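You operate a simulated robot arm through the tools that you are given. There is no shell and no other tool.

You are at the controls of a simulated two-armed robot. One attempt, no reset.

## Task
Fit the loose strip, switch on, hold the test housing while pressing test, and dim to mid.
Fine: the loose strip on the yellow bench goes in the test housing; the black driver; the strips run at 24 V.

It is judged by the outcome, as a careful person would: the job done as asked, and still so three seconds after it is handed in. It fails if anything else is knocked over, pushed out of place, dropped, spilled or broken.

## Robot
Two 6-joint arms with two-finger grippers on one trunk, on a base that drives. Base frame: it is fixed to the floor where the robot stands at the start and does not move with it; the origin is under the middle of the robot, x ahead of it, y to its left, z up. Units: m, rad, N and s.
The left shoulder is at the start at [0.06, 0.144, 0.8], the right one opposite. With the tool pointing down near the work surface each hand reaches from about 0.24 to 0.52 m from the robot's upright axis, wherever it stands, measured 20 degrees to its own side. Places, roughly: diffuser by the window [1.1, -0.5, 1]; dimmer of the black driver [0.7, 0.3, 0.8]; dimmer of the grey driver [1, -0.9, 0.1]; end cap with the grey grip (30x2x18 cm) [1.1, -0.3, 0.9]; green plug (4x5x5 cm) [0.9, -0.5, 0.1]; grey latch by the window [1.2, -0.3, 1]; grey link [1, -0.75, 1]; light strip (3x15x4 cm) [1, -0.5, 0.9]; purple connector [0.75, -1, 0]; switch of the black driver [0.7, 0.2, 0.8]; switch of the grey driver [0.9, -1, 0.1]; test button [0.5, 0, 0.7]; test housing channel away from the label [0.5, 0.2, 0.7]; test housing channel by the label [0.4, 0.2, 0.7]. Payload 2.45 kg a hand.
The TCP of each hand is the grasp point between the finger pads, 0.026 m short of the fingertips. In the tool frame z runs along the fingers and y along their closing line. Largest opening 0.096 m; the body of the gripper starts 0.069 m behind the TCP.
Orientation is told as [roll, pitch, yaw] about the base's x, y, z axes, in that order, counted from this pose: with the fingers straight down and closing along the base's y, the tool's x points along the base's -x, its y along +y and its z along -z.

## Interface
- The arms move only by the tool send_rows. It takes "left_series", "right_series" or both (then of equal length, played together; a hand with none holds still); each is a list of rows, each a list of 3 entries, a list of its own where there are three numbers: the shift along the base's x, y, z in m, then the turn, a rotation vector about the base's x, y, z in rad, then the finger opening in m, from 0 to 0.096. In form: [[[x, y, z], [ax, ay, az], fingers], ...]. A call has 1 to 20 rows; each row is the pose to reach, as a shift and turn from the pose commanded when the call began. Rows are played at 5 a second. More than 0.05 m and 0.15 rad between two rows, or a gripper value outside its range, and nothing of the call is played. Where a pose cannot be reached the arm comes as near as it can. A force on the tool above 90 N (or 10 N above the force at the start of the call, whichever is more), or a blocked arm, ends the call early, and 0.2 s more pass. The fingers move at their own pace and stop on an object; they squeeze with about 34 N. The grip force told is the motor's: it shows also when the fingers shut on nothing. Time passes only in rows, and 0.2 s behind the last, so rows that repeat a pose let the fingers close. The reply holds the time, the measured pose of the TCP, the force on the tool along the base axes, the opening and the grip force, in the units named above and with some noise, with the torque about the TCP (base axes, N m) and any sound that the robot's microphone picked up.
- Cameras (640 x 400 px; columns grow to the right, rows downward): "scene" is now at [0.1314, 0.0241, 1.3971]; the picture's right is [0.32, -0.95, -0.00], its down [-0.76, -0.25, -0.59] and it looks along [0.56, 0.19, -0.80] (base axes); focal length 254 px, centre (320, 200). "left" rides on the left gripper at [0.082, -0.003, -0.098] in its tool frame; the picture's right is [0.04, 1.00, 0.00], its down [-0.73, 0.03, -0.68] and it looks along [-0.68, 0.03, 0.73] (tool axes); focal length 256 px, centre (320, 200). "right" rides on the right gripper at [0.081, 0.003, -0.098] in its tool frame; the picture's right is [-0.04, 1.00, 0.00], its down [-0.73, -0.03, -0.68] and it looks along [-0.68, -0.03, 0.73] (tool axes); focal length 256 px, centre (320, 200). There is no depth. A picture from a camera that has moved, and an enlarged one, comes with that camera's place and axes in the base frame and with its lens.
- camera(camera): a new picture of that camera. No time passes.
- lift_body(by): slides the trunk up (or, below 0, down) by that many m; the arms and the scene camera ride with it, the base frame stays. It gives what a move gives, with no picture.
- base_move(legs): drives the robot by 1 to 6 legs, each [ahead, turn to the left] in m and rad, along the robot's own axes; the way and the turn of a leg run together, so that a leg with both is an arc; at most 1.5 m and 3.142 rad a leg. The arms and the cameras ride along, it lands a little off, and it stops where it bumps. It gives what a move gives.
- aim_head(pan, tilt): turns the head with the scene camera to pan (to the left, within 1.501 rad either way) and tilt (down, from -0.506 to 1.204), counted from straight ahead of the robot. It gives what a move gives.
- enlarge(camera, box): a new picture of the part [left, top, right, bottom] of that camera's present view, enlarged. No time passes.
- finish_job(): hands the job in; it is judged then, once.

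Nothing tells you exact positions but the pictures and the camera data. Unless the task says otherwise, let go and move clear before handing in.

The tools are called after "Call:" as name(argument=value, ...) on one line, values as JSON. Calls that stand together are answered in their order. send_rows: Moves the arms, as the interface text tells. Its arguments: {"type":"object","properties":{"left_series":{"type":"array","items":{"type":"array"}},"right_series":{"type":"array","items":{"type":"array"}}},"required":[]} The other tools are called the same way: lift_body (by) slides the trunk up or down; base_move (legs) drives the base; aim_head (pan, tilt) turns the head that bears the scene camera; camera (camera) takes a picture; enlarge (camera, box) takes an enlarged picture of a part of a camera's view; finish_job () hands the job in.

At the start:

```text
time: 0.0
left_ee_pos: [0.4616, 0.3219, 1.0468]
left_orientation: [0.0, 0.002, 0.002]
left_ft_force: [0.9, 0.3, 0.3]
left_ft_torque: [0.0, -0.01, 0.01]
left_finger_gap: 0.0959
left_grasp_force: 0.0
right_ee_pos: [0.4595, -0.0715, 1.1278]
right_orientation: [0.001, -0.001, 0.002]
right_ft_force: [-0.2, 0.0, 1.2]
right_ft_torque: [0.01, 0.03, -0.01]
right_finger_gap: 0.0961
right_grasp_force: 0.0
trunk travel left (down, up): [-0.425, 0.165]
robot x, y, heading: [0.0002, 0.0028, 0.003]
head pan, tilt: [0.321, 0.934]
```

scene: 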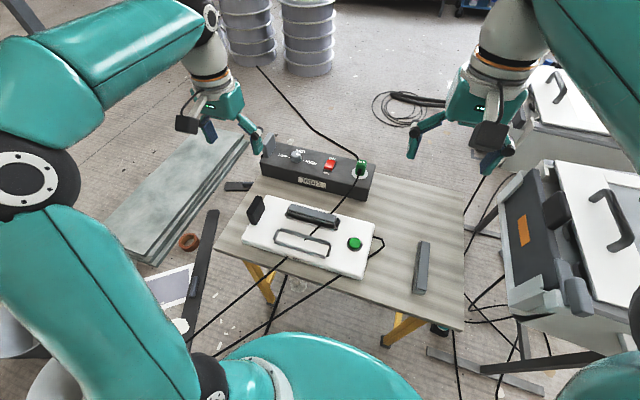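
right: 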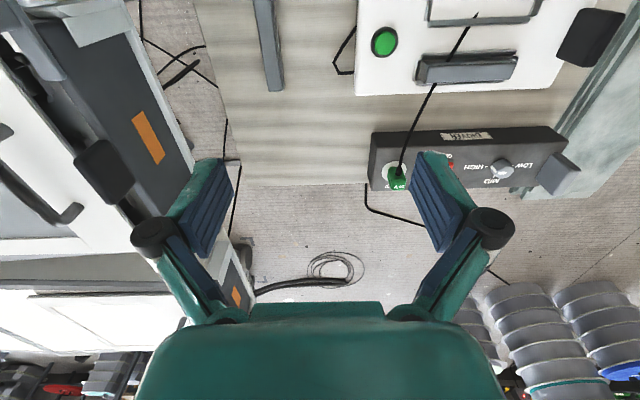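
left: 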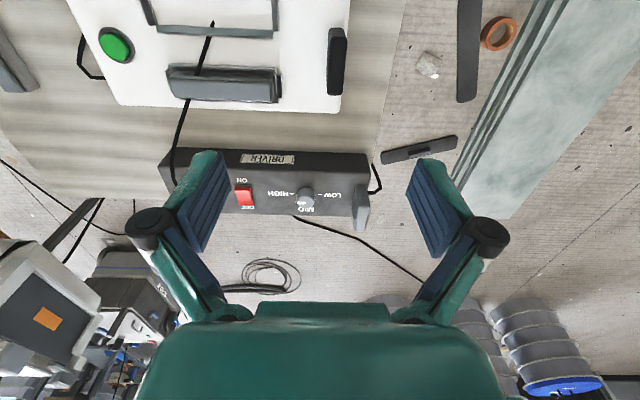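

I see the yellow-legged bench with a white test housing (green test button, one filled channel, one empty channel), the black driver behind it and a loose grey strip on the right of the bench. I'll enlarge the views before moving.

Call:
enlarge(camera="scene", box=[220, 120, 400, 290])

Call:
enlarge(camera="left", box=[60, 0, 400, 220])

Call:
enlarge(camera="scene", box=[340, 160, 520, 340])

Call:
enlarge(camera="right", box=[200, 0, 640, 220])

```text
2.35 times, centred on (310, 205) of scene
camera zoom: at [0.1314, 0.0241, 1.3971], right [0.32, -0.95, 0.0], down [-0.76, -0.25, -0.59], along [0.56, 0.19, -0.8], focal length 597 px, centre (344, 188)
```

zoom: 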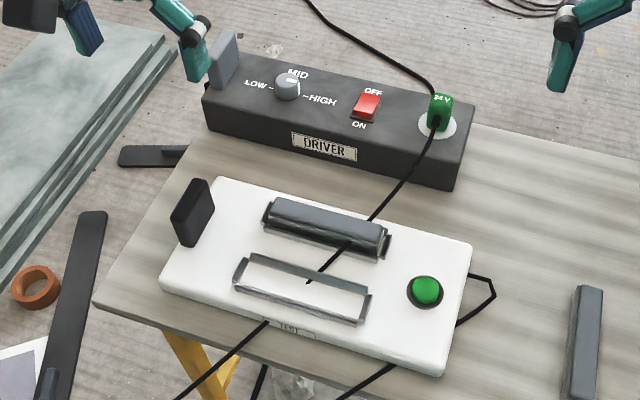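

```text
1.82 times, centred on (230, 110) of left
camera zoom: at [0.3811, 0.3177, 1.1459], right [-0.04, 1.0, 0.0], down [0.73, 0.03, 0.68], along [0.68, 0.03, -0.73], focal length 465 px, centre (484, 364)
```

zoom: 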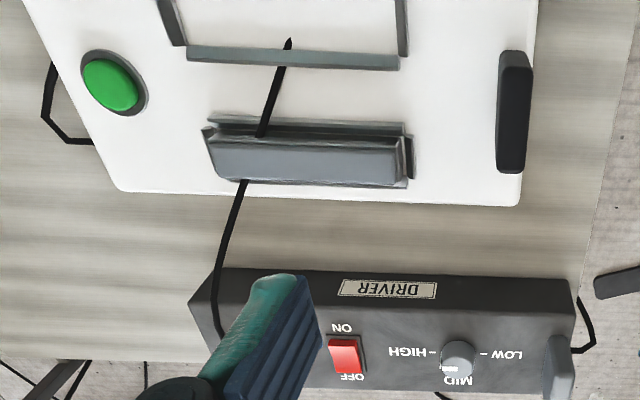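

```text
2.22 times, centred on (430, 250) of scene
camera zoom: at [0.1314, 0.0241, 1.3971], right [0.32, -0.95, 0.0], down [-0.76, -0.25, -0.59], along [0.56, 0.19, -0.8], focal length 564 px, centre (76, 89)
```

zoom: 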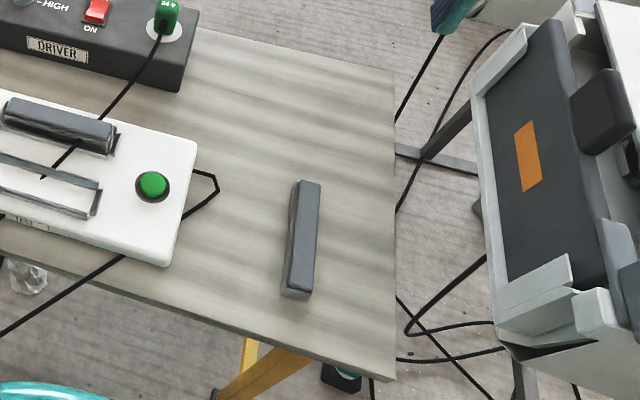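

```text
1.45 times, centred on (420, 110) of right
camera zoom: at [0.3782, -0.0684, 1.2263], right [0.04, 1.0, 0.0], down [0.73, -0.03, 0.68], along [0.68, -0.03, -0.73], focal length 372 px, centre (174, 331)
```

zoom: 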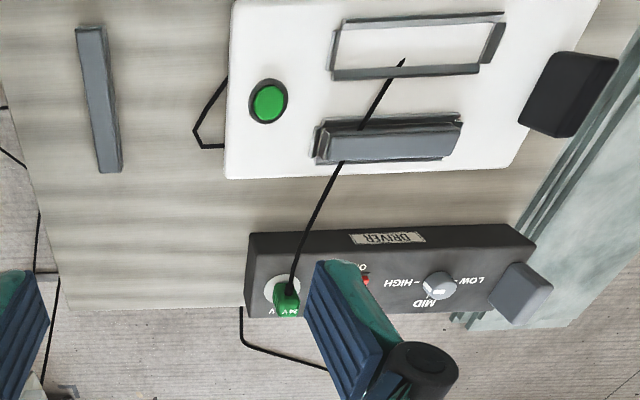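

The driver's plug reads 24 V, and the channel by the label is the empty one. I'll zoom further into the details.

Call:
enlarge(camera="scene", box=[255, 130, 385, 210])

Call:
enlarge(camera="scene", box=[235, 185, 385, 285])

Call:
enlarge(camera="left", box=[150, 130, 400, 250])

Call:
enlarge(camera="right", box=[320, 100, 640, 220])

Call:
enlarge(camera="scene", box=[390, 220, 450, 310])

```text
4.92 times, centred on (320, 170) of scene
camera zoom: at [0.1314, 0.0241, 1.3971], right [0.32, -0.95, 0.0], down [-0.76, -0.25, -0.59], along [0.56, 0.19, -0.8], focal length 1248 px, centre (320, 348)
```

zoom: 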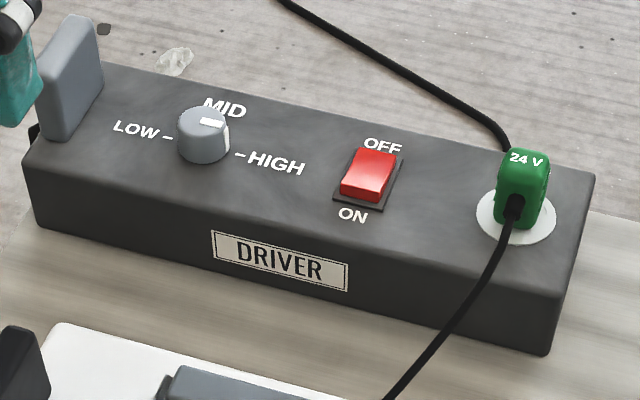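

```text
4.00 times, centred on (310, 235) of scene
camera zoom: at [0.1314, 0.0241, 1.3971], right [0.32, -0.95, 0.0], down [-0.76, -0.25, -0.59], along [0.56, 0.19, -0.8], focal length 1014 px, centre (360, 60)
```

zoom: 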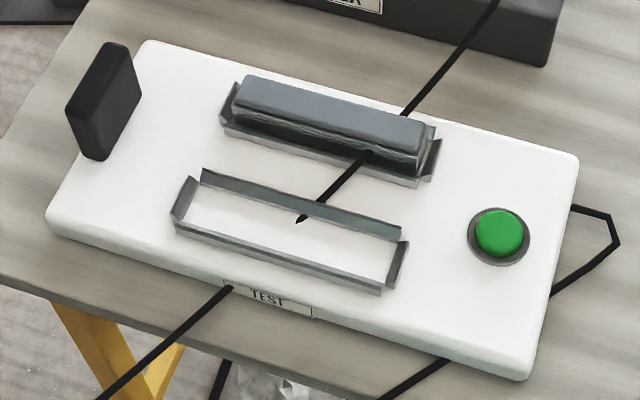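

```text
2.56 times, centred on (275, 190) of left
camera zoom: at [0.3811, 0.3177, 1.1459], right [-0.04, 1.0, 0.0], down [0.73, 0.03, 0.68], along [0.68, 0.03, -0.73], focal length 655 px, centre (435, 226)
```

zoom: 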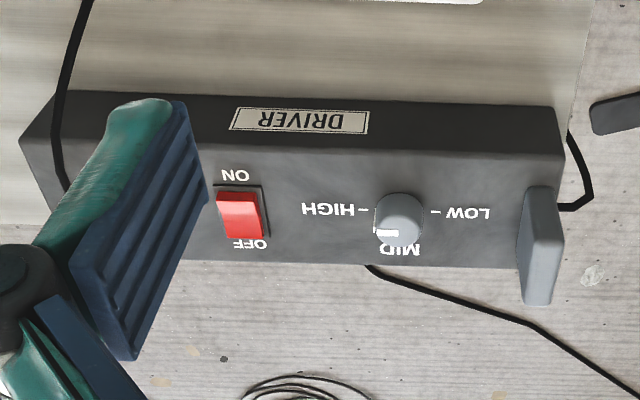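

```text
2.00 times, centred on (480, 160) of right
camera zoom: at [0.3782, -0.0684, 1.2263], right [0.04, 1.0, 0.0], down [0.73, -0.03, 0.68], along [0.68, -0.03, -0.73], focal length 512 px, centre (0, 280)
```

zoom: 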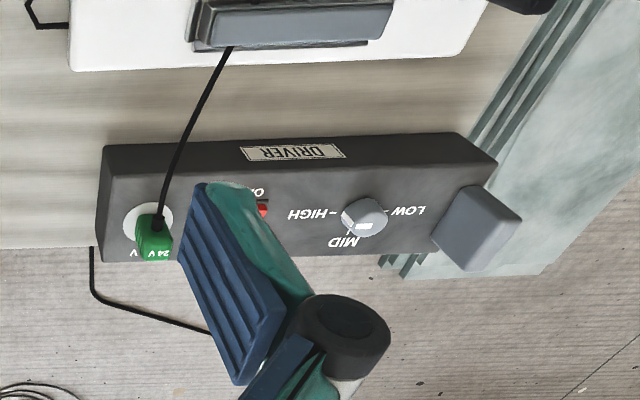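

```text
4.44 times, centred on (420, 265) of scene
camera zoom: at [0.1314, 0.0241, 1.3971], right [0.32, -0.95, 0.0], down [-0.76, -0.25, -0.59], along [0.56, 0.19, -0.8], focal length 1127 px, centre (-124, -89)
```

zoom: 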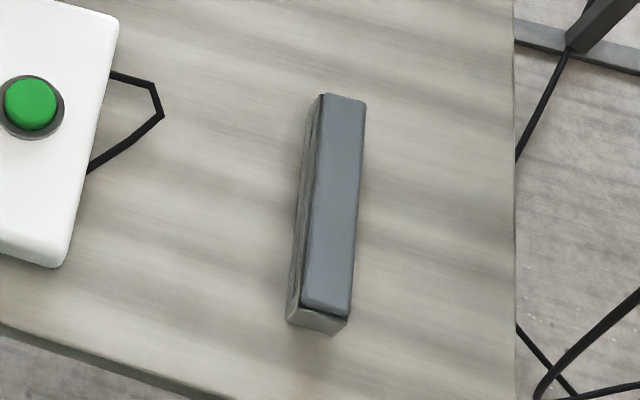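

I estimate the loose strip's top at about [0.466, -0.152, 0.752]. The switch and dimmer look out of reach from here, so I'll look around to see how much room there is to move the base.

Call:
aim_head(pan=0.0, tilt=1.2)

Call:
camera(camera="scene")

```text
time: 0.8
left_ee_pos: [0.4624, 0.3223, 1.0482]
left_orientation: [-0.001, -0.001, 0.002]
left_ft_force: [-0.6, -0.7, 0.4]
left_ft_torque: [0.0, 0.0, -0.01]
left_finger_gap: 0.0962
left_grasp_force: 0.0
right_ee_pos: [0.4587, -0.0731, 1.1292]
right_orientation: [-0.002, -0.001, 0.001]
right_ft_force: [0.4, -0.5, 0.3]
right_ft_torque: [-0.05, 0.0, 0.0]
right_finger_gap: 0.0959
right_grasp_force: 0.1
trunk travel left (down, up): [-0.425, 0.165]
robot x, y, heading: [-0.0052, -0.0008, -0.0]
head pan, tilt: [0.0, 1.201]
```

```text
taken
camera scene: at [0.1174, 0.0009, 1.3797], right [0.0, -1.0, 0.0], down [-0.93, 0.0, -0.36], along [0.36, 0.0, -0.93], focal length 254 px, centre (320, 200)
```

scene: 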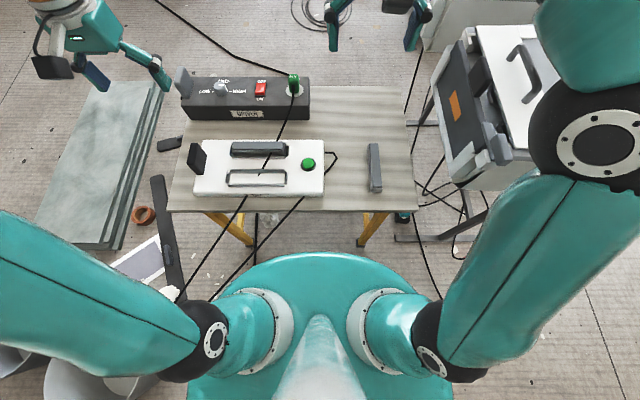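

The driver's switch comes out at about (0.69, 0.18) and the dimmer at about (0.70, 0.29), beyond the stated tool-down reach. I'll test in free space, high above everything, how far the left hand really goes.

Call:
send_rows(left_series=[[[0.04, 0, 0], [0, 0, 0], 0.096], [[0.08, 0, 0], [0, 0, 0], 0.096], [[0.12, 0, 0], [0, 0, 0], 0.096], [[0.16, 0, 0], [0, 0, 0], 0.096], [[0.2, 0, 0], [0, 0, 0], 0.096], [[0.2, 0, 0], [0, 0, 0], 0.096]])

Call:
camera(camera="left")

Call:
camera(camera="scene")

```text
time: 2.2
left_ee_pos: [0.5978, 0.3093, 1.0224]
left_orientation: [0.0, -0.002, 0.001]
left_ft_force: [-0.9, -0.1, -1.4]
left_ft_torque: [0.05, -0.01, 0.01]
left_finger_gap: 0.0957
left_grasp_force: 0.0
left hand out of reach, approached as far as the arm can: row 4, 5, 6
right_ee_pos: [0.458, -0.0731, 1.1298]
right_orientation: [-0.001, 0.0, 0.0]
right_ft_force: [-0.1, 0.5, -0.3]
right_ft_torque: [0.02, -0.03, -0.02]
right_finger_gap: 0.0959
right_grasp_force: 0.0
trunk travel left (down, up): [-0.425, 0.165]
robot x, y, heading: [0.0005, -0.0027, 0.002]
head pan, tilt: [0.0, 1.201]
```

```text
taken
camera left: at [0.5168, 0.3053, 1.1206], right [-0.04, 1.0, 0.0], down [0.73, 0.03, 0.68], along [0.68, 0.03, -0.73], focal length 256 px, centre (320, 200)
```

left: 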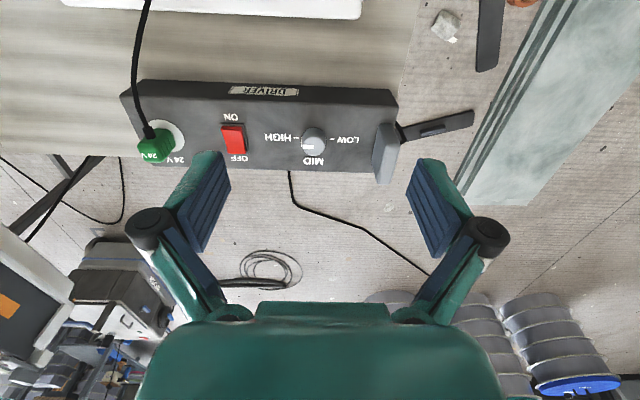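

```text
taken
camera scene: at [0.1165, 0.0006, 1.3799], right [0.0, -1.0, 0.0], down [-0.93, 0.0, -0.36], along [0.36, 0.0, -0.93], focal length 254 px, centre (320, 200)
```

scene: 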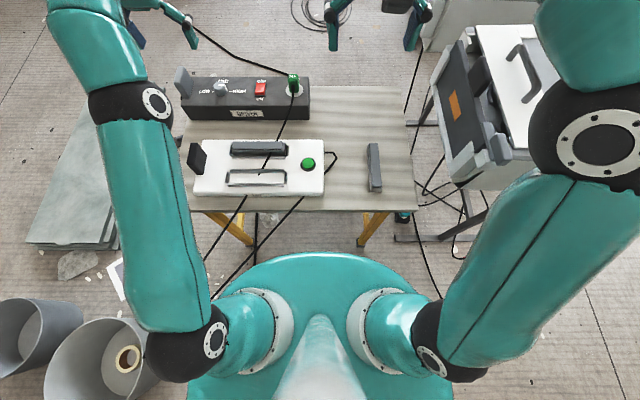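

With the tool down the left hand got to (0.598, 0.309, 1.02), further than stated. I'll look closely at the driver, plug and knob from here.

Call:
enlarge(camera="left", box=[110, 70, 230, 180])

Call:
enlarge(camera="left", box=[210, 100, 410, 190])

Call:
enlarge(camera="scene", box=[170, 60, 350, 210])

Call:
enlarge(camera="scene", box=[340, 120, 420, 210])

```text
3.64 times, centred on (170, 125) of left
camera zoom: at [0.5168, 0.3053, 1.1206], right [-0.04, 1.0, 0.0], down [0.73, 0.03, 0.68], along [0.68, 0.03, -0.73], focal length 931 px, centre (866, 473)
```

zoom: 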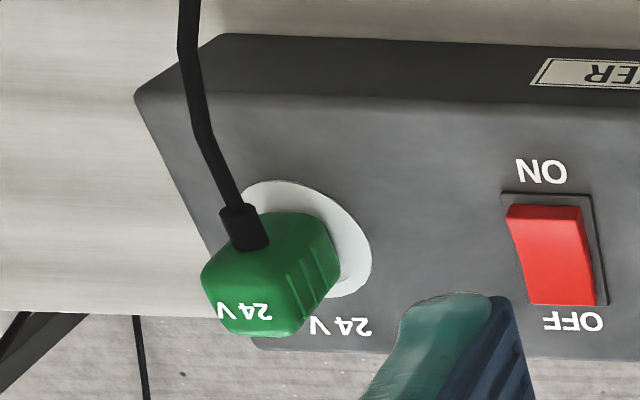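

```text
3.20 times, centred on (310, 145) of left
camera zoom: at [0.5168, 0.3053, 1.1206], right [-0.04, 1.0, 0.0], down [0.73, 0.03, 0.68], along [0.68, 0.03, -0.73], focal length 819 px, centre (352, 376)
```

zoom: 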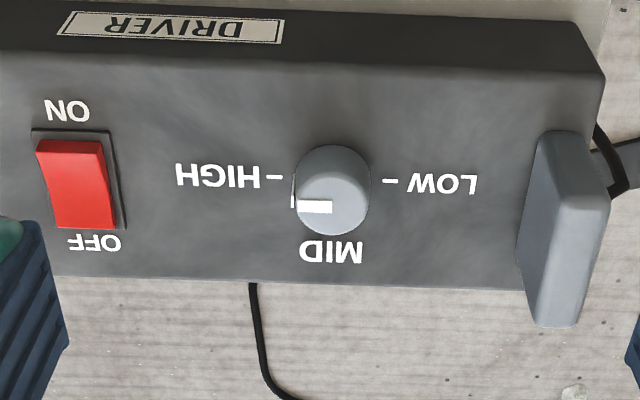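

```text
2.67 times, centred on (260, 135) of scene
camera zoom: at [0.1165, 0.0006, 1.3799], right [0.0, -1.0, 0.0], down [-0.93, 0.0, -0.36], along [0.36, 0.0, -0.93], focal length 676 px, centre (480, 373)
```

zoom: 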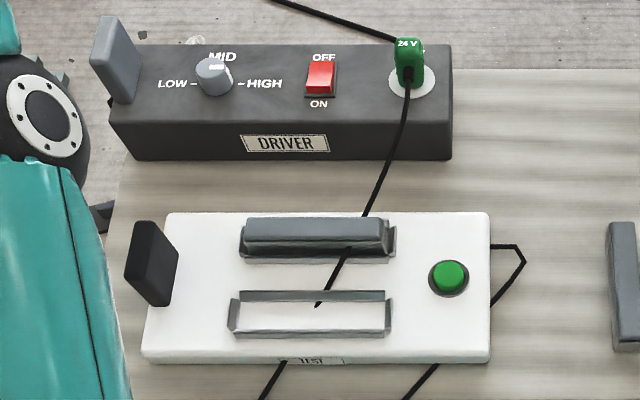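

```text
4.44 times, centred on (380, 165) of scene
camera zoom: at [0.1165, 0.0006, 1.3799], right [0.0, -1.0, 0.0], down [-0.93, 0.0, -0.36], along [0.36, 0.0, -0.93], focal length 1127 px, centre (53, 356)
```

zoom: 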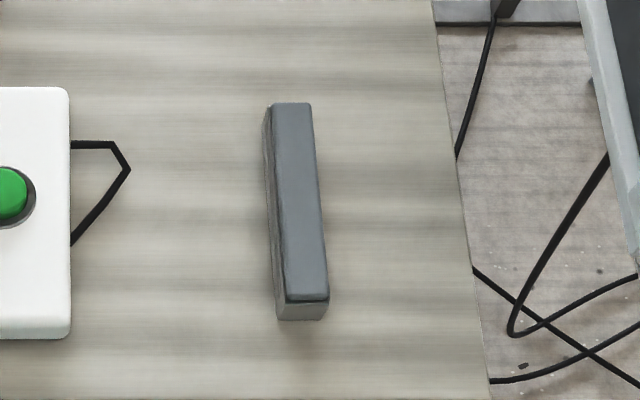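

The dimmer points at HIGH, the switch is off, and the 24 V plug sits in the 24 V socket. Before driving closer I'll use the left wrist camera for a side view of the gap between my body and the bench.

Call:
send_rows(left_series=[[[-0.04, 0, 0], [0, 0, 0], 0.096], [[-0.08, 0, 0], [0, 0, 0], 0.096], [[-0.12, 0.01, 0], [0, 0, 0], 0.096], [[-0.16, 0.02, 0], [0, 0, 0], 0.096], [[-0.2, 0.03, 0], [0, 0, 0], 0.096], [[-0.2, 0.03, 0], [0, 0, 0], 0.096]])

```text
time: 3.8
left_ee_pos: [0.4278, 0.3493, 1.0531]
left_orientation: [0.006, -0.101, 0.037]
left_ft_force: [-0.3, 0.3, 0.2]
left_ft_torque: [-0.05, 0.06, 0.0]
left_finger_gap: 0.096
left_grasp_force: 0.1
left hand out of reach, approached as far as the arm can: row 1, 2, 3, 4
right_ee_pos: [0.4621, -0.0715, 1.128]
right_orientation: [0.0, 0.001, 0.002]
right_ft_force: [0.5, -0.2, -0.3]
right_ft_torque: [0.01, 0.05, 0.01]
right_finger_gap: 0.0956
right_grasp_force: 0.0
trunk travel left (down, up): [-0.425, 0.165]
robot x, y, heading: [0.0001, 0.0013, -0.0]
head pan, tilt: [0.0, 1.201]
stopped in row 6 (left hand): the arm was blocked; the commanded pose is now the measured one
```

The arm was briefly blocked, probably by its own joint limits near full stretch. I'll straighten the hand first, then continue.

Call:
send_rows(left_series=[[[0.01, 0, 0], [0, 0.05, -0.02], 0.096], [[0.02, -0.01, 0], [-0.006, 0.101, -0.037], 0.096], [[0.02, -0.01, 0], [-0.006, 0.101, -0.037], 0.096], [[0.02, -0.01, 0], [-0.006, 0.101, -0.037], 0.096]])

Call:
camera(camera="scene")

```text
time: 4.8
left_ee_pos: [0.4454, 0.3394, 1.0538]
left_orientation: [0.001, 0.001, -0.001]
left_ft_force: [-0.7, 0.0, -0.4]
left_ft_torque: [-0.01, 0.02, 0.03]
left_finger_gap: 0.0961
left_grasp_force: 0.1
right_ee_pos: [0.4596, -0.0727, 1.1306]
right_orientation: [0.002, 0.0, 0.003]
right_ft_force: [0.2, 0.1, 0.1]
right_ft_torque: [-0.05, -0.01, 0.01]
right_finger_gap: 0.0958
right_grasp_force: 0.0
trunk travel left (down, up): [-0.425, 0.165]
robot x, y, heading: [0.0002, 0.0025, -0.001]
head pan, tilt: [0.0, 1.201]
```

```text
taken
camera scene: at [0.1175, 0.0008, 1.3797], right [0.0, -1.0, 0.0], down [-0.93, 0.0, -0.36], along [0.36, 0.0, -0.93], focal length 254 px, centre (320, 200)
```

scene: 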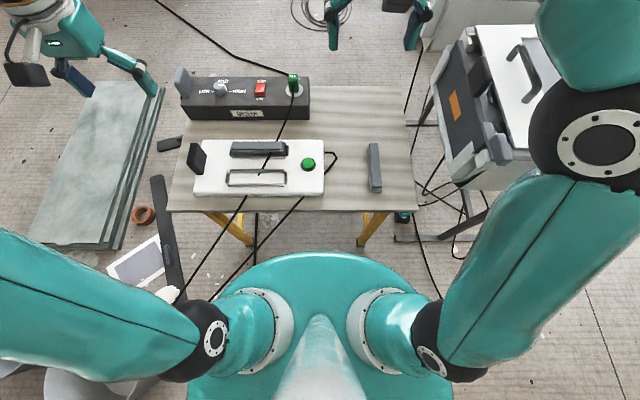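

The arm is back to normal. Now I'll yaw the left hand to look along -y across the gap.

Call:
send_rows(left_series=[[[-0.014, 0.01, 0], [0, 0, -0.13], 0.096], [[-0.028, 0.02, 0], [0, 0, -0.26], 0.096], [[-0.042, 0.03, 0], [0, 0, -0.39], 0.096], [[-0.056, 0.04, 0], [0, 0, -0.52], 0.096], [[-0.07, 0.05, 0], [0, 0, -0.65], 0.096], [[-0.084, 0.06, 0], [0, 0, -0.78], 0.096], [[-0.098, 0.07, 0], [0, 0, -0.91], 0.096], [[-0.112, 0.08, 0], [0, 0, -1.04], 0.096], [[-0.126, 0.09, 0], [0, 0, -1.17], 0.096], [[-0.14, 0.1, 0], [0, 0, -1.3], 0.096], [[-0.155, 0.11, 0], [0, 0, -1.43], 0.096], [[-0.165, 0.11, 0], [0, 0, -1.57], 0.096], [[-0.165, 0.11, 0], [0, 0, -1.57], 0.096]])

Call:
camera(camera="left")

```text
time: 7.6
left_ee_pos: [0.2796, 0.4471, 1.054]
left_orientation: [0.002, 0.0, -1.571]
left_ft_force: [-0.2, 0.9, -0.8]
left_ft_torque: [-0.01, -0.01, 0.03]
left_finger_gap: 0.0956
left_grasp_force: 0.1
right_ee_pos: [0.4604, -0.0721, 1.1299]
right_orientation: [0.002, 0.001, 0.003]
right_ft_force: [1.2, 0.7, 0.6]
right_ft_torque: [0.0, 0.03, 0.0]
right_finger_gap: 0.0959
right_grasp_force: 0.0
trunk travel left (down, up): [-0.425, 0.165]
robot x, y, heading: [-0.0009, 0.0, 0.002]
head pan, tilt: [0.0, 1.201]
```

```text
taken
camera left: at [0.2769, 0.5288, 1.1527], right [1.0, 0.04, 0.0], down [0.03, -0.73, 0.68], along [0.03, -0.68, -0.73], focal length 256 px, centre (320, 200)
```

left: 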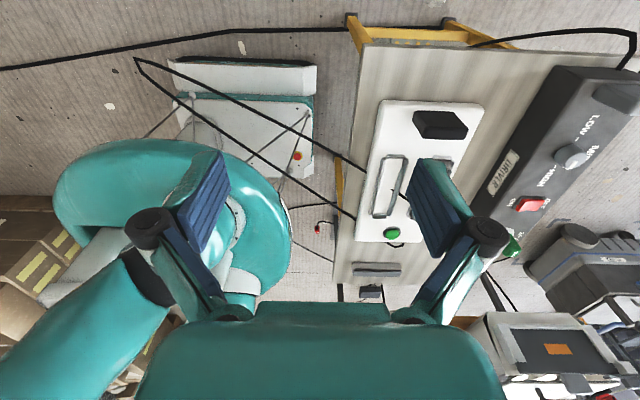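

From the side view, my torso front is about 12 cm from the bench edge and the low base is further from the trestle feet. Raising the trunk should improve tool-down reach over the bench, so I'll raise it, bring the left hand back and test reach again.

Call:
lift_body(by=0.15)

Call:
camera(camera="left")

Call:
camera(camera="scene")

```text
time: 9.4
left_ee_pos: [0.2801, 0.4477, 1.2036]
left_orientation: [0.002, -0.002, -1.569]
left_ft_force: [0.1, -0.1, 0.1]
left_ft_torque: [0.01, 0.01, -0.02]
left_finger_gap: 0.0961
left_grasp_force: 0.0
right_ee_pos: [0.4593, -0.0729, 1.2798]
right_orientation: [0.002, 0.0, 0.002]
right_ft_force: [0.2, 0.0, 0.9]
right_ft_torque: [-0.01, -0.02, -0.02]
right_finger_gap: 0.0957
right_grasp_force: 0.0
trunk travel left (down, up): [-0.575, 0.015]
robot x, y, heading: [-0.002, -0.0009, -0.0]
head pan, tilt: [0.0, 1.201]
```

```text
taken
camera left: at [0.277, 0.5288, 1.3027], right [1.0, 0.04, 0.0], down [0.03, -0.73, 0.68], along [0.03, -0.68, -0.73], focal length 256 px, centre (320, 200)
```

left: 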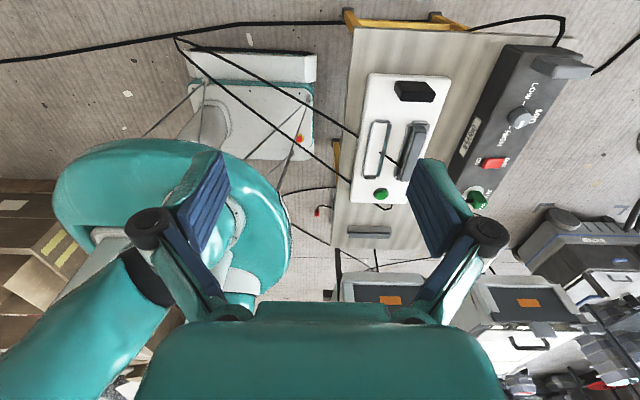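

```text
taken
camera scene: at [0.1176, 0.0009, 1.5297], right [0.0, -1.0, 0.0], down [-0.93, 0.0, -0.36], along [0.36, 0.0, -0.93], focal length 254 px, centre (320, 200)
```

scene: 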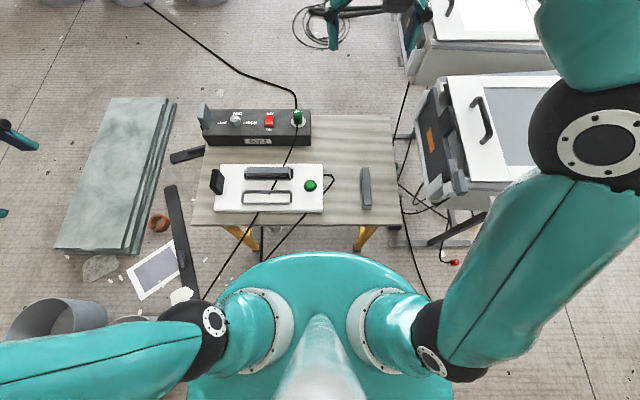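

The torso has risen with the trunk and the base is a low grey box with its front at about x = 0.275, well short of the feet. I'll bring the left hand back to yaw 0 and reach toward the driver at a safe height.

Call:
send_rows(left_series=[[[0.014, -0.01, -0.01], [0, 0, 0.13], 0.096], [[0.028, -0.02, -0.02], [0, 0, 0.26], 0.096], [[0.042, -0.03, -0.03], [0, 0, 0.39], 0.096], [[0.056, -0.04, -0.04], [0, 0, 0.52], 0.096], [[0.07, -0.05, -0.05], [0, 0, 0.65], 0.096], [[0.09, -0.06, -0.06], [0, 0, 0.78], 0.096], [[0.11, -0.07, -0.07], [0, 0, 0.91], 0.096], [[0.13, -0.08, -0.08], [0, 0, 1.04], 0.096], [[0.15, -0.09, -0.09], [0, 0, 1.17], 0.096], [[0.17, -0.1, -0.1], [0, 0, 1.3], 0.096], [[0.19, -0.12, -0.11], [0, 0, 1.43], 0.096], [[0.21, -0.13, -0.12], [0, 0, 1.57], 0.096], [[0.23, -0.14, -0.14], [0, 0, 1.57], 0.096], [[0.25, -0.15, -0.16], [0, 0, 1.57], 0.096], [[0.27, -0.16, -0.18], [0, 0, 1.57], 0.096], [[0.29, -0.17, -0.2], [0, 0, 1.57], 0.096], [[0.29, -0.17, -0.2], [0, 0, 1.57], 0.096]])

Call:
camera(camera="left")

```text
time: 13.0
left_ee_pos: [0.5682, 0.278, 1.0048]
left_orientation: [0.003, 0.001, 0.002]
left_ft_force: [0.0, -0.5, -0.7]
left_ft_torque: [-0.01, 0.0, -0.01]
left_finger_gap: 0.0962
left_grasp_force: 0.1
right_ee_pos: [0.4582, -0.0722, 1.2807]
right_orientation: [0.001, -0.001, 0.003]
right_ft_force: [0.2, 0.0, 0.7]
right_ft_torque: [0.01, -0.05, 0.0]
right_finger_gap: 0.0959
right_grasp_force: 0.1
trunk travel left (down, up): [-0.575, 0.015]
robot x, y, heading: [-0.0002, 0.0001, -0.002]
head pan, tilt: [0.0, 1.201]
```

```text
taken
camera left: at [0.4885, 0.2731, 1.103], right [-0.04, 1.0, 0.0], down [0.73, 0.03, 0.68], along [0.68, 0.03, -0.73], focal length 256 px, centre (320, 200)
```

left: 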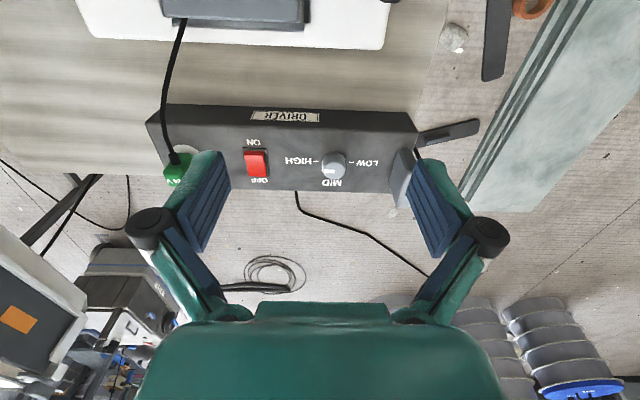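

That pose is comfortable. I'll extend further in small steps at this height to find the limit.

Call:
send_rows(left_series=[[[0.02, 0, 0], [0, 0, 0], 0.096], [[0.04, 0, 0], [0, 0, 0], 0.096], [[0.06, 0, 0], [0, 0, 0], 0.096], [[0.08, 0, 0], [0, 0, 0], 0.096], [[0.1, 0, 0], [0, 0, 0], 0.096], [[0.12, 0, 0], [0, 0, 0], 0.096], [[0.12, 0, 0], [0, 0, 0], 0.096]])

```text
time: 14.6
left_ee_pos: [0.6673, 0.2734, 1.0004]
left_orientation: [0.002, 0.002, 0.001]
left_ft_force: [-0.5, -0.2, 0.8]
left_ft_torque: [0.02, 0.03, 0.01]
left_finger_gap: 0.0959
left_grasp_force: 0.1
left hand out of reach, approached as far as the arm can: row 5, 6, 7
right_ee_pos: [0.4605, -0.0717, 1.2803]
right_orientation: [0.0, 0.0, 0.0]
right_ft_force: [0.5, -0.4, -0.2]
right_ft_torque: [0.01, 0.06, 0.01]
right_finger_gap: 0.0958
right_grasp_force: 0.0
trunk travel left (down, up): [-0.575, 0.015]
robot x, y, heading: [-0.0027, -0.0018, -0.001]
head pan, tilt: [0.0, 1.201]
```

The limit is about x = 0.667 at this height, so a small 6 cm drive forward would give comfortable reach over everything. I'll retract the left hand gently first.

Call:
send_rows(left_series=[[[-0.02, 0, 0], [0, 0, 0], 0.096], [[-0.04, 0, 0], [0, 0, 0], 0.096], [[-0.06, 0, 0], [0, 0, 0], 0.096], [[-0.08, 0, 0], [0, 0, 0], 0.096], [[-0.1, 0, 0.01], [0, 0, 0], 0.096], [[-0.12, 0, 0.02], [0, 0, 0], 0.096], [[-0.14, 0, 0.03], [0, 0, 0], 0.096], [[-0.16, 0, 0.04], [0, 0, 0], 0.096], [[-0.18, 0, 0.05], [0, 0, 0], 0.096], [[-0.18, 0, 0.05], [0, 0, 0], 0.096]])

```text
time: 16.8
left_ee_pos: [0.4856, 0.2759, 1.0499]
left_orientation: [0.003, 0.004, -0.001]
left_ft_force: [1.3, -0.1, 0.2]
left_ft_torque: [-0.02, 0.02, 0.0]
left_finger_gap: 0.096
left_grasp_force: 0.0
right_ee_pos: [0.459, -0.0727, 1.2802]
right_orientation: [0.002, 0.0, 0.0]
right_ft_force: [-0.9, -0.6, 0.4]
right_ft_torque: [-0.01, 0.02, -0.01]
right_finger_gap: 0.0961
right_grasp_force: 0.1
trunk travel left (down, up): [-0.575, 0.015]
robot x, y, heading: [-0.0013, 0.0027, 0.002]
head pan, tilt: [0.0, 1.201]
```

Now a short, careful 6 cm drive forward.

Call:
base_move(legs=[[0.06, 0.0]])

Call:
camera(camera="scene")

Call:
camera(camera="left")

Call:
camera(camera="right")

```text
time: 17.7
left_ee_pos: [0.5488, 0.2761, 1.049]
left_orientation: [0.003, 0.003, 0.003]
left_ft_force: [1.1, 0.2, -0.5]
left_ft_torque: [-0.01, 0.07, 0.02]
left_finger_gap: 0.096
left_grasp_force: 0.0
right_ee_pos: [0.5221, -0.0718, 1.2787]
right_orientation: [0.001, 0.001, 0.001]
right_ft_force: [1.0, -0.1, -0.7]
right_ft_torque: [0.01, 0.05, 0.01]
right_finger_gap: 0.0961
right_grasp_force: 0.1
trunk travel left (down, up): [-0.575, 0.015]
robot x, y, heading: [0.0585, -0.0002, 0.002]
head pan, tilt: [0.0, 1.201]
```

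```text
taken
camera scene: at [0.1814, 0.0009, 1.5294], right [0.0, -1.0, 0.0], down [-0.93, 0.0, -0.36], along [0.36, 0.0, -0.93], focal length 254 px, centre (320, 200)
```

scene: 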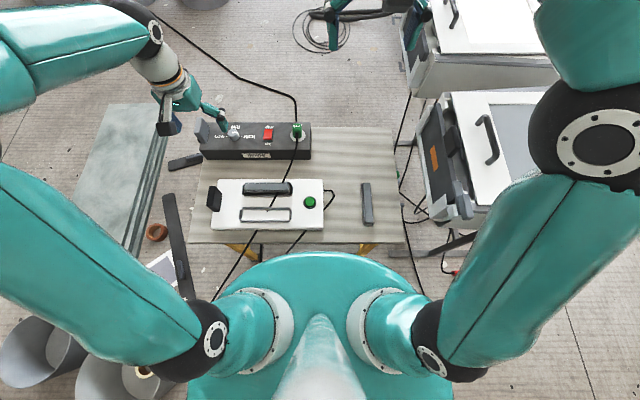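

```text
taken
camera left: at [0.4678, 0.2711, 1.1476], right [-0.04, 1.0, 0.0], down [0.74, 0.03, 0.68], along [0.68, 0.03, -0.74], focal length 256 px, centre (320, 200)
```

left: 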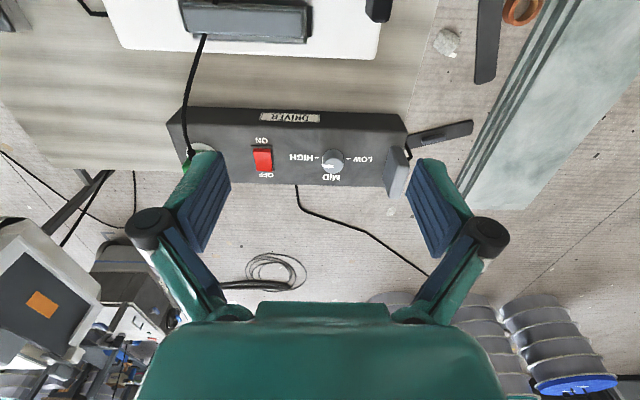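

```text
taken
camera right: at [0.4416, -0.0683, 1.3766], right [0.04, 1.0, 0.0], down [0.74, -0.03, 0.68], along [0.68, -0.03, -0.74], focal length 256 px, centre (320, 200)
```

right: 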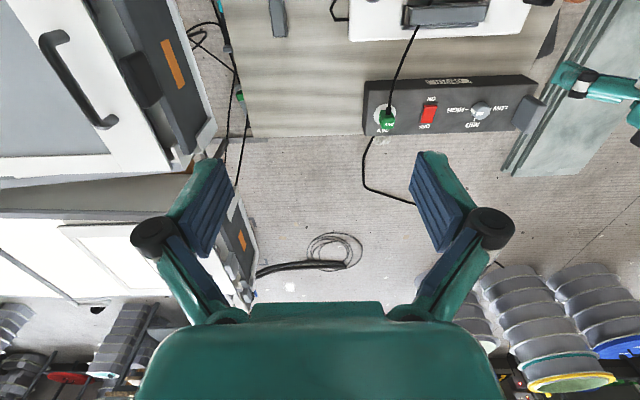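

The base moved about 6 cm and nothing else moved. Next I'll lower the right hand for a close look at the strip.

Call:
send_rows(right_series=[[[-0.017, -0.011, -0.04], [0, 0, 0], 0.096], [[-0.034, -0.022, -0.08], [0, 0, 0], 0.096], [[-0.051, -0.033, -0.12], [0, 0, 0], 0.096], [[-0.068, -0.044, -0.16], [0, 0, 0], 0.096], [[-0.085, -0.055, -0.2], [0, 0, 0], 0.096], [[-0.105, -0.066, -0.24], [0, 0, 0], 0.096], [[-0.122, -0.078, -0.28], [0, 0, 0], 0.096], [[-0.122, -0.078, -0.28], [0, 0, 0], 0.096]])

Call:
camera(camera="right")

Call:
camera(camera="scene")

```text
time: 19.5
left_ee_pos: [0.546, 0.2763, 1.0503]
left_orientation: [0.001, 0.001, 0.001]
left_ft_force: [-0.2, -0.1, 0.6]
left_ft_torque: [0.02, -0.02, -0.02]
left_finger_gap: 0.0961
left_grasp_force: 0.0
right_ee_pos: [0.3971, -0.1503, 0.9973]
right_orientation: [-0.002, 0.0, 0.001]
right_ft_force: [0.3, -0.4, 0.4]
right_ft_torque: [0.0, 0.01, -0.03]
right_finger_gap: 0.096
right_grasp_force: 0.0
trunk travel left (down, up): [-0.575, 0.015]
robot x, y, heading: [0.059, -0.0025, 0.002]
head pan, tilt: [0.0, 1.201]
```

```text
taken
camera right: at [0.3157, -0.1472, 1.0949], right [0.04, 1.0, 0.0], down [0.73, -0.03, 0.68], along [0.68, -0.03, -0.73], focal length 256 px, centre (320, 200)
```

right: 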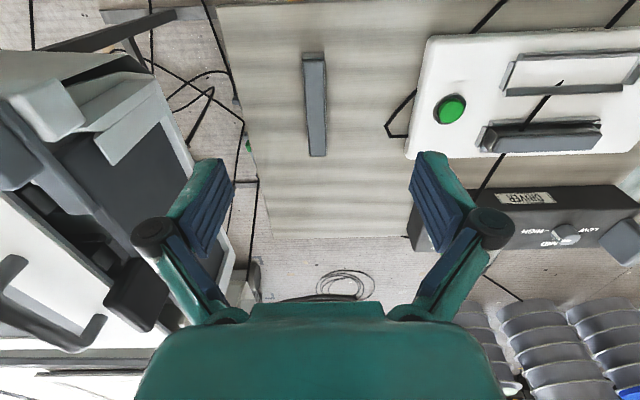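

```text
taken
camera scene: at [0.1773, 0.0011, 1.5298], right [0.0, -1.0, 0.0], down [-0.93, 0.0, -0.36], along [0.36, 0.0, -0.93], focal length 254 px, centre (320, 200)
```

scene: 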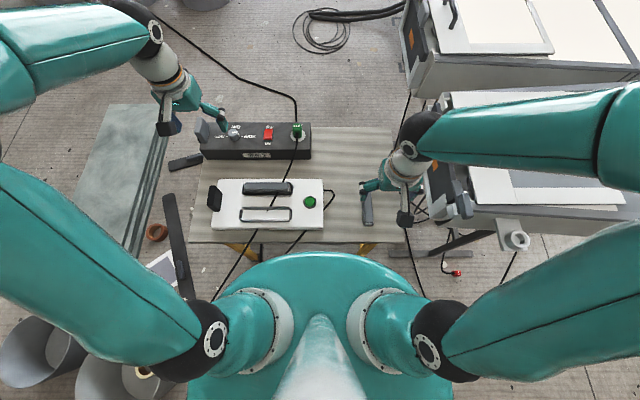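

Call:
enlarge(camera="right", box=[270, 30, 370, 180])

Call:
enlarge(camera="right", box=[390, 20, 640, 180])

```text
2.67 times, centred on (320, 105) of right
camera zoom: at [0.3157, -0.1472, 1.0949], right [0.04, 1.0, 0.0], down [0.73, -0.03, 0.68], along [0.68, -0.03, -0.73], focal length 683 px, centre (320, 453)
```

zoom: 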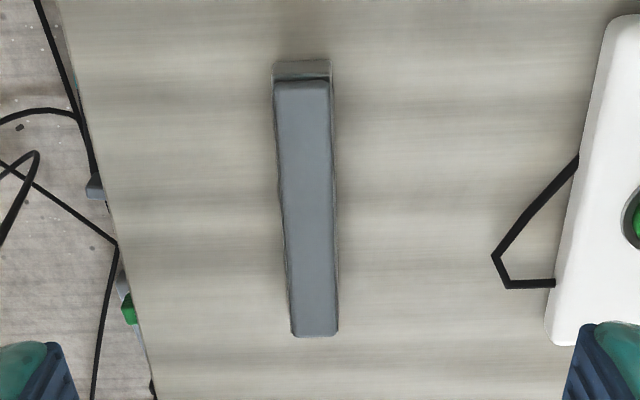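

```text
2.50 times, centred on (515, 100) of right
camera zoom: at [0.3157, -0.1472, 1.0949], right [0.04, 1.0, 0.0], down [0.73, -0.03, 0.68], along [0.68, -0.03, -0.73], focal length 640 px, centre (-168, 450)
```

zoom: 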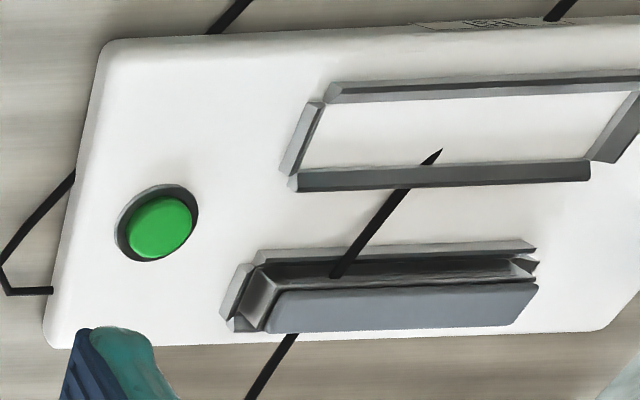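

The strip's top comes out at about (0.470, -0.157, 0.752), lying along x. I'll look closer at the channels, to see how high the walls stand and how the fitted strip sits, using the left hand's camera.

Call:
send_rows(left_series=[[[-0.04, -0.01, 0.0], [0, 0, 0], 0.096], [[-0.08, -0.02, -0.0], [0, 0, 0], 0.096], [[-0.12, -0.03, -0.01], [0, 0, 0], 0.096], [[-0.15, -0.05, -0.03], [0, 0, 0], 0.096], [[-0.17, -0.08, -0.05], [0, 0, 0], 0.096], [[-0.17, -0.08, -0.05], [0, 0, 0], 0.096]])

Call:
camera(camera="left")

Call:
enlarge(camera="left", box=[180, 0, 460, 175])

Call:
enlarge(camera="scene", box=[205, 165, 335, 240])

```text
time: 20.9
left_ee_pos: [0.377, 0.1942, 1.0008]
left_orientation: [0.002, 0.0, 0.002]
left_ft_force: [1.2, -0.4, -0.1]
left_ft_torque: [-0.01, 0.0, 0.0]
left_finger_gap: 0.0959
left_grasp_force: 0.1
right_ee_pos: [0.3964, -0.1518, 0.9977]
right_orientation: [-0.001, 0.0, 0.003]
right_ft_force: [-0.4, 0.3, 0.5]
right_ft_torque: [-0.07, 0.01, -0.02]
right_finger_gap: 0.0959
right_grasp_force: 0.0
trunk travel left (down, up): [-0.575, 0.015]
robot x, y, heading: [0.0615, 0.0015, 0.001]
head pan, tilt: [0.0, 1.201]
```

```text
taken
camera left: at [0.2949, 0.1904, 1.099], right [-0.04, 1.0, 0.0], down [0.73, 0.03, 0.68], along [0.68, 0.03, -0.73], focal length 256 px, centre (320, 200)
```

left: 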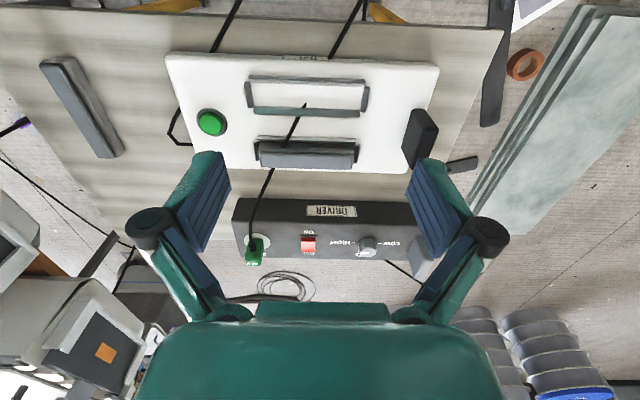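

```text
2.29 times, centred on (320, 88) of left
camera zoom: at [0.2949, 0.1904, 1.099], right [-0.04, 1.0, 0.0], down [0.73, 0.03, 0.68], along [0.68, 0.03, -0.73], focal length 585 px, centre (320, 457)
```

zoom: 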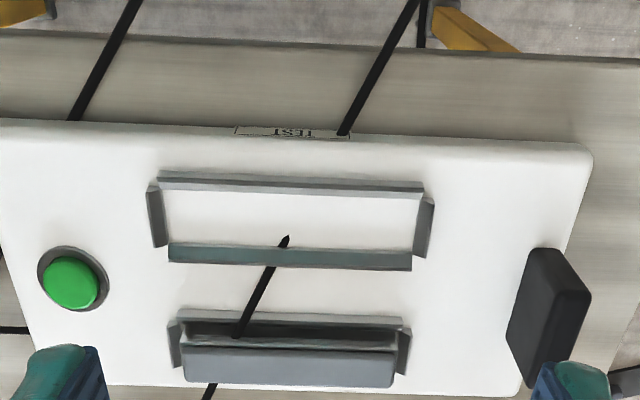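

```text
4.92 times, centred on (270, 202) of scene
camera zoom: at [0.1771, 0.0013, 1.5298], right [0.0, -1.0, 0.0], down [-0.93, 0.0, -0.36], along [0.36, 0.0, -0.93], focal length 1248 px, centre (566, 188)
```

zoom: 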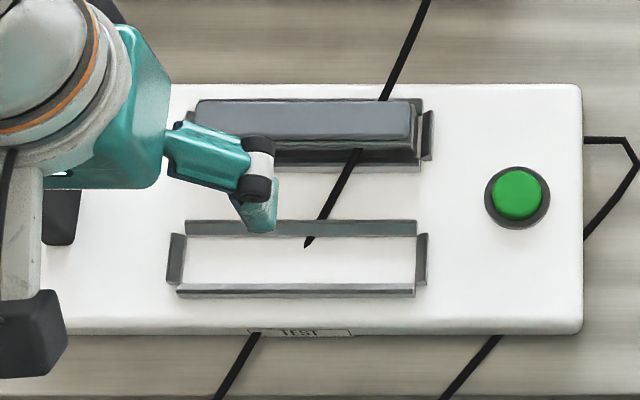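

The channel is bounded by walls about 2 cm high on the roughly 2.5 cm thick housing, with its centre near (0.43, 0.178). I'll zoom in for more detail on the fitted strip's ends and the loose strip's side.

Call:
enlarge(camera="left", box=[30, 45, 140, 165])

Call:
enlarge(camera="left", box=[240, 70, 380, 175])

Call:
enlarge(camera="right", box=[460, 40, 640, 165])

```text
3.33 times, centred on (85, 105) of left
camera zoom: at [0.2949, 0.1904, 1.099], right [-0.04, 1.0, 0.0], down [0.73, 0.03, 0.68], along [0.68, 0.03, -0.73], focal length 853 px, centre (1103, 517)
```

zoom: 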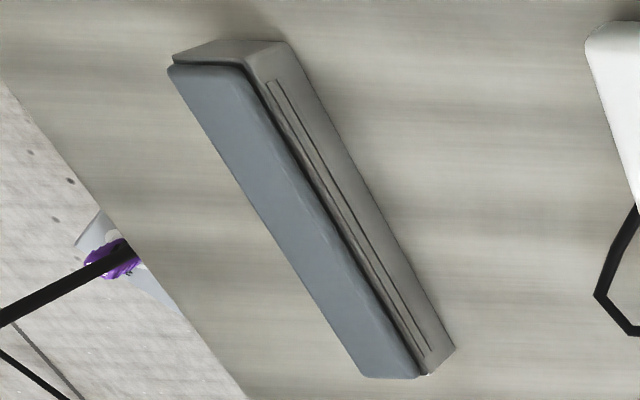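

```text
3.81 times, centred on (310, 122) of left
camera zoom: at [0.2949, 0.1904, 1.099], right [-0.04, 1.0, 0.0], down [0.73, 0.03, 0.68], along [0.68, 0.03, -0.73], focal length 975 px, centre (358, 495)
```

zoom: 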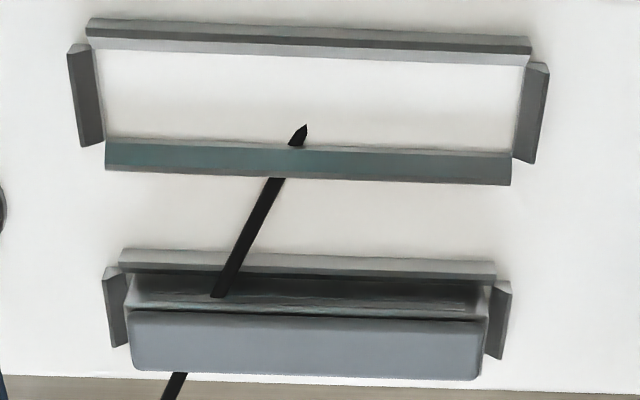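

```text
3.20 times, centred on (550, 102) of right
camera zoom: at [0.3158, -0.147, 1.0953], right [0.04, 1.0, 0.0], down [0.73, -0.03, 0.68], along [0.68, -0.03, -0.73], focal length 819 px, centre (-416, 512)
```

zoom: 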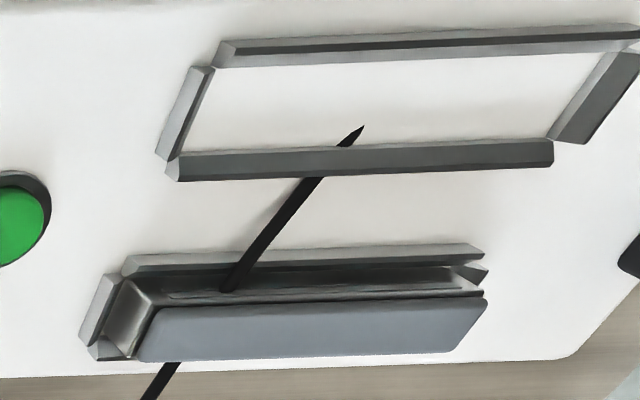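

The strip is an extrusion with a lens plate on top and it looks symmetric, and the channel walls have lead-in bevels. I'll bring the right hand over the strip and check alignment at a safe height.

Call:
send_rows(right_series=[[[0.03, -0.002, -0.03], [0, 0, 0], 0.096], [[0.055, -0.004, -0.06], [0, 0, 0], 0.096], [[0.073, -0.007, -0.09], [0, 0, 0], 0.096], [[0.073, -0.007, -0.13], [0, 0, 0], 0.096], [[0.073, -0.007, -0.13], [0, 0, 0], 0.096]])

Call:
camera(camera="right")

Call:
enlarge(camera="left", box=[20, 20, 180, 180])

Call:
enlarge(camera="scene", box=[330, 150, 430, 250])

```text
time: 22.1
left_ee_pos: [0.3763, 0.1953, 1.0008]
left_orientation: [0.003, 0.001, 0.001]
left_ft_force: [-0.8, 0.5, 0.0]
left_ft_torque: [0.0, -0.03, -0.01]
left_finger_gap: 0.0962
left_grasp_force: 0.0
right_ee_pos: [0.4681, -0.1561, 0.869]
right_orientation: [0.001, -0.001, 0.003]
right_ft_force: [-0.2, 0.7, 0.6]
right_ft_torque: [0.0, 0.02, -0.01]
right_finger_gap: 0.0959
right_grasp_force: 0.0
trunk travel left (down, up): [-0.575, 0.015]
robot x, y, heading: [0.0605, -0.0012, -0.0]
head pan, tilt: [0.0, 1.201]
```

```text
taken
camera right: at [0.3885, -0.152, 0.9673], right [0.04, 1.0, 0.0], down [0.73, -0.03, 0.68], along [0.68, -0.03, -0.73], focal length 256 px, centre (320, 200)
```

right: 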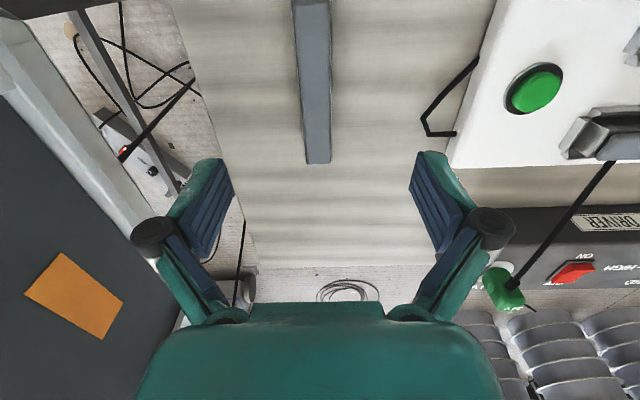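

```text
2.50 times, centred on (100, 100) of left
camera zoom: at [0.2951, 0.1903, 1.0993], right [-0.04, 1.0, 0.0], down [0.73, 0.03, 0.68], along [0.68, 0.03, -0.73], focal length 640 px, centre (870, 450)
```

zoom: 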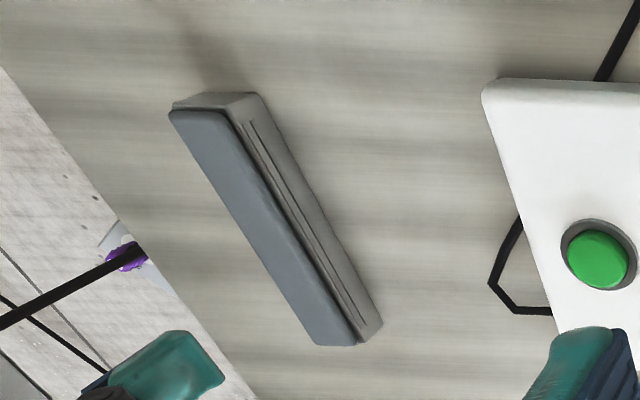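

```text
4.00 times, centred on (380, 200) of scene
camera zoom: at [0.1769, 0.0009, 1.5298], right [0.0, -1.0, 0.0], down [-0.93, 0.0, -0.36], along [0.36, 0.0, -0.93], focal length 1014 px, centre (80, 200)
```

zoom: 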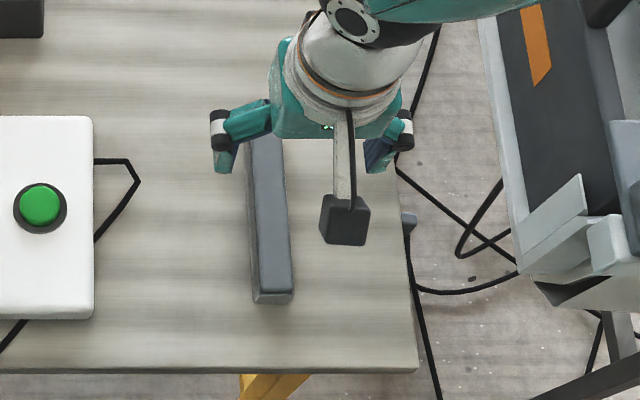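

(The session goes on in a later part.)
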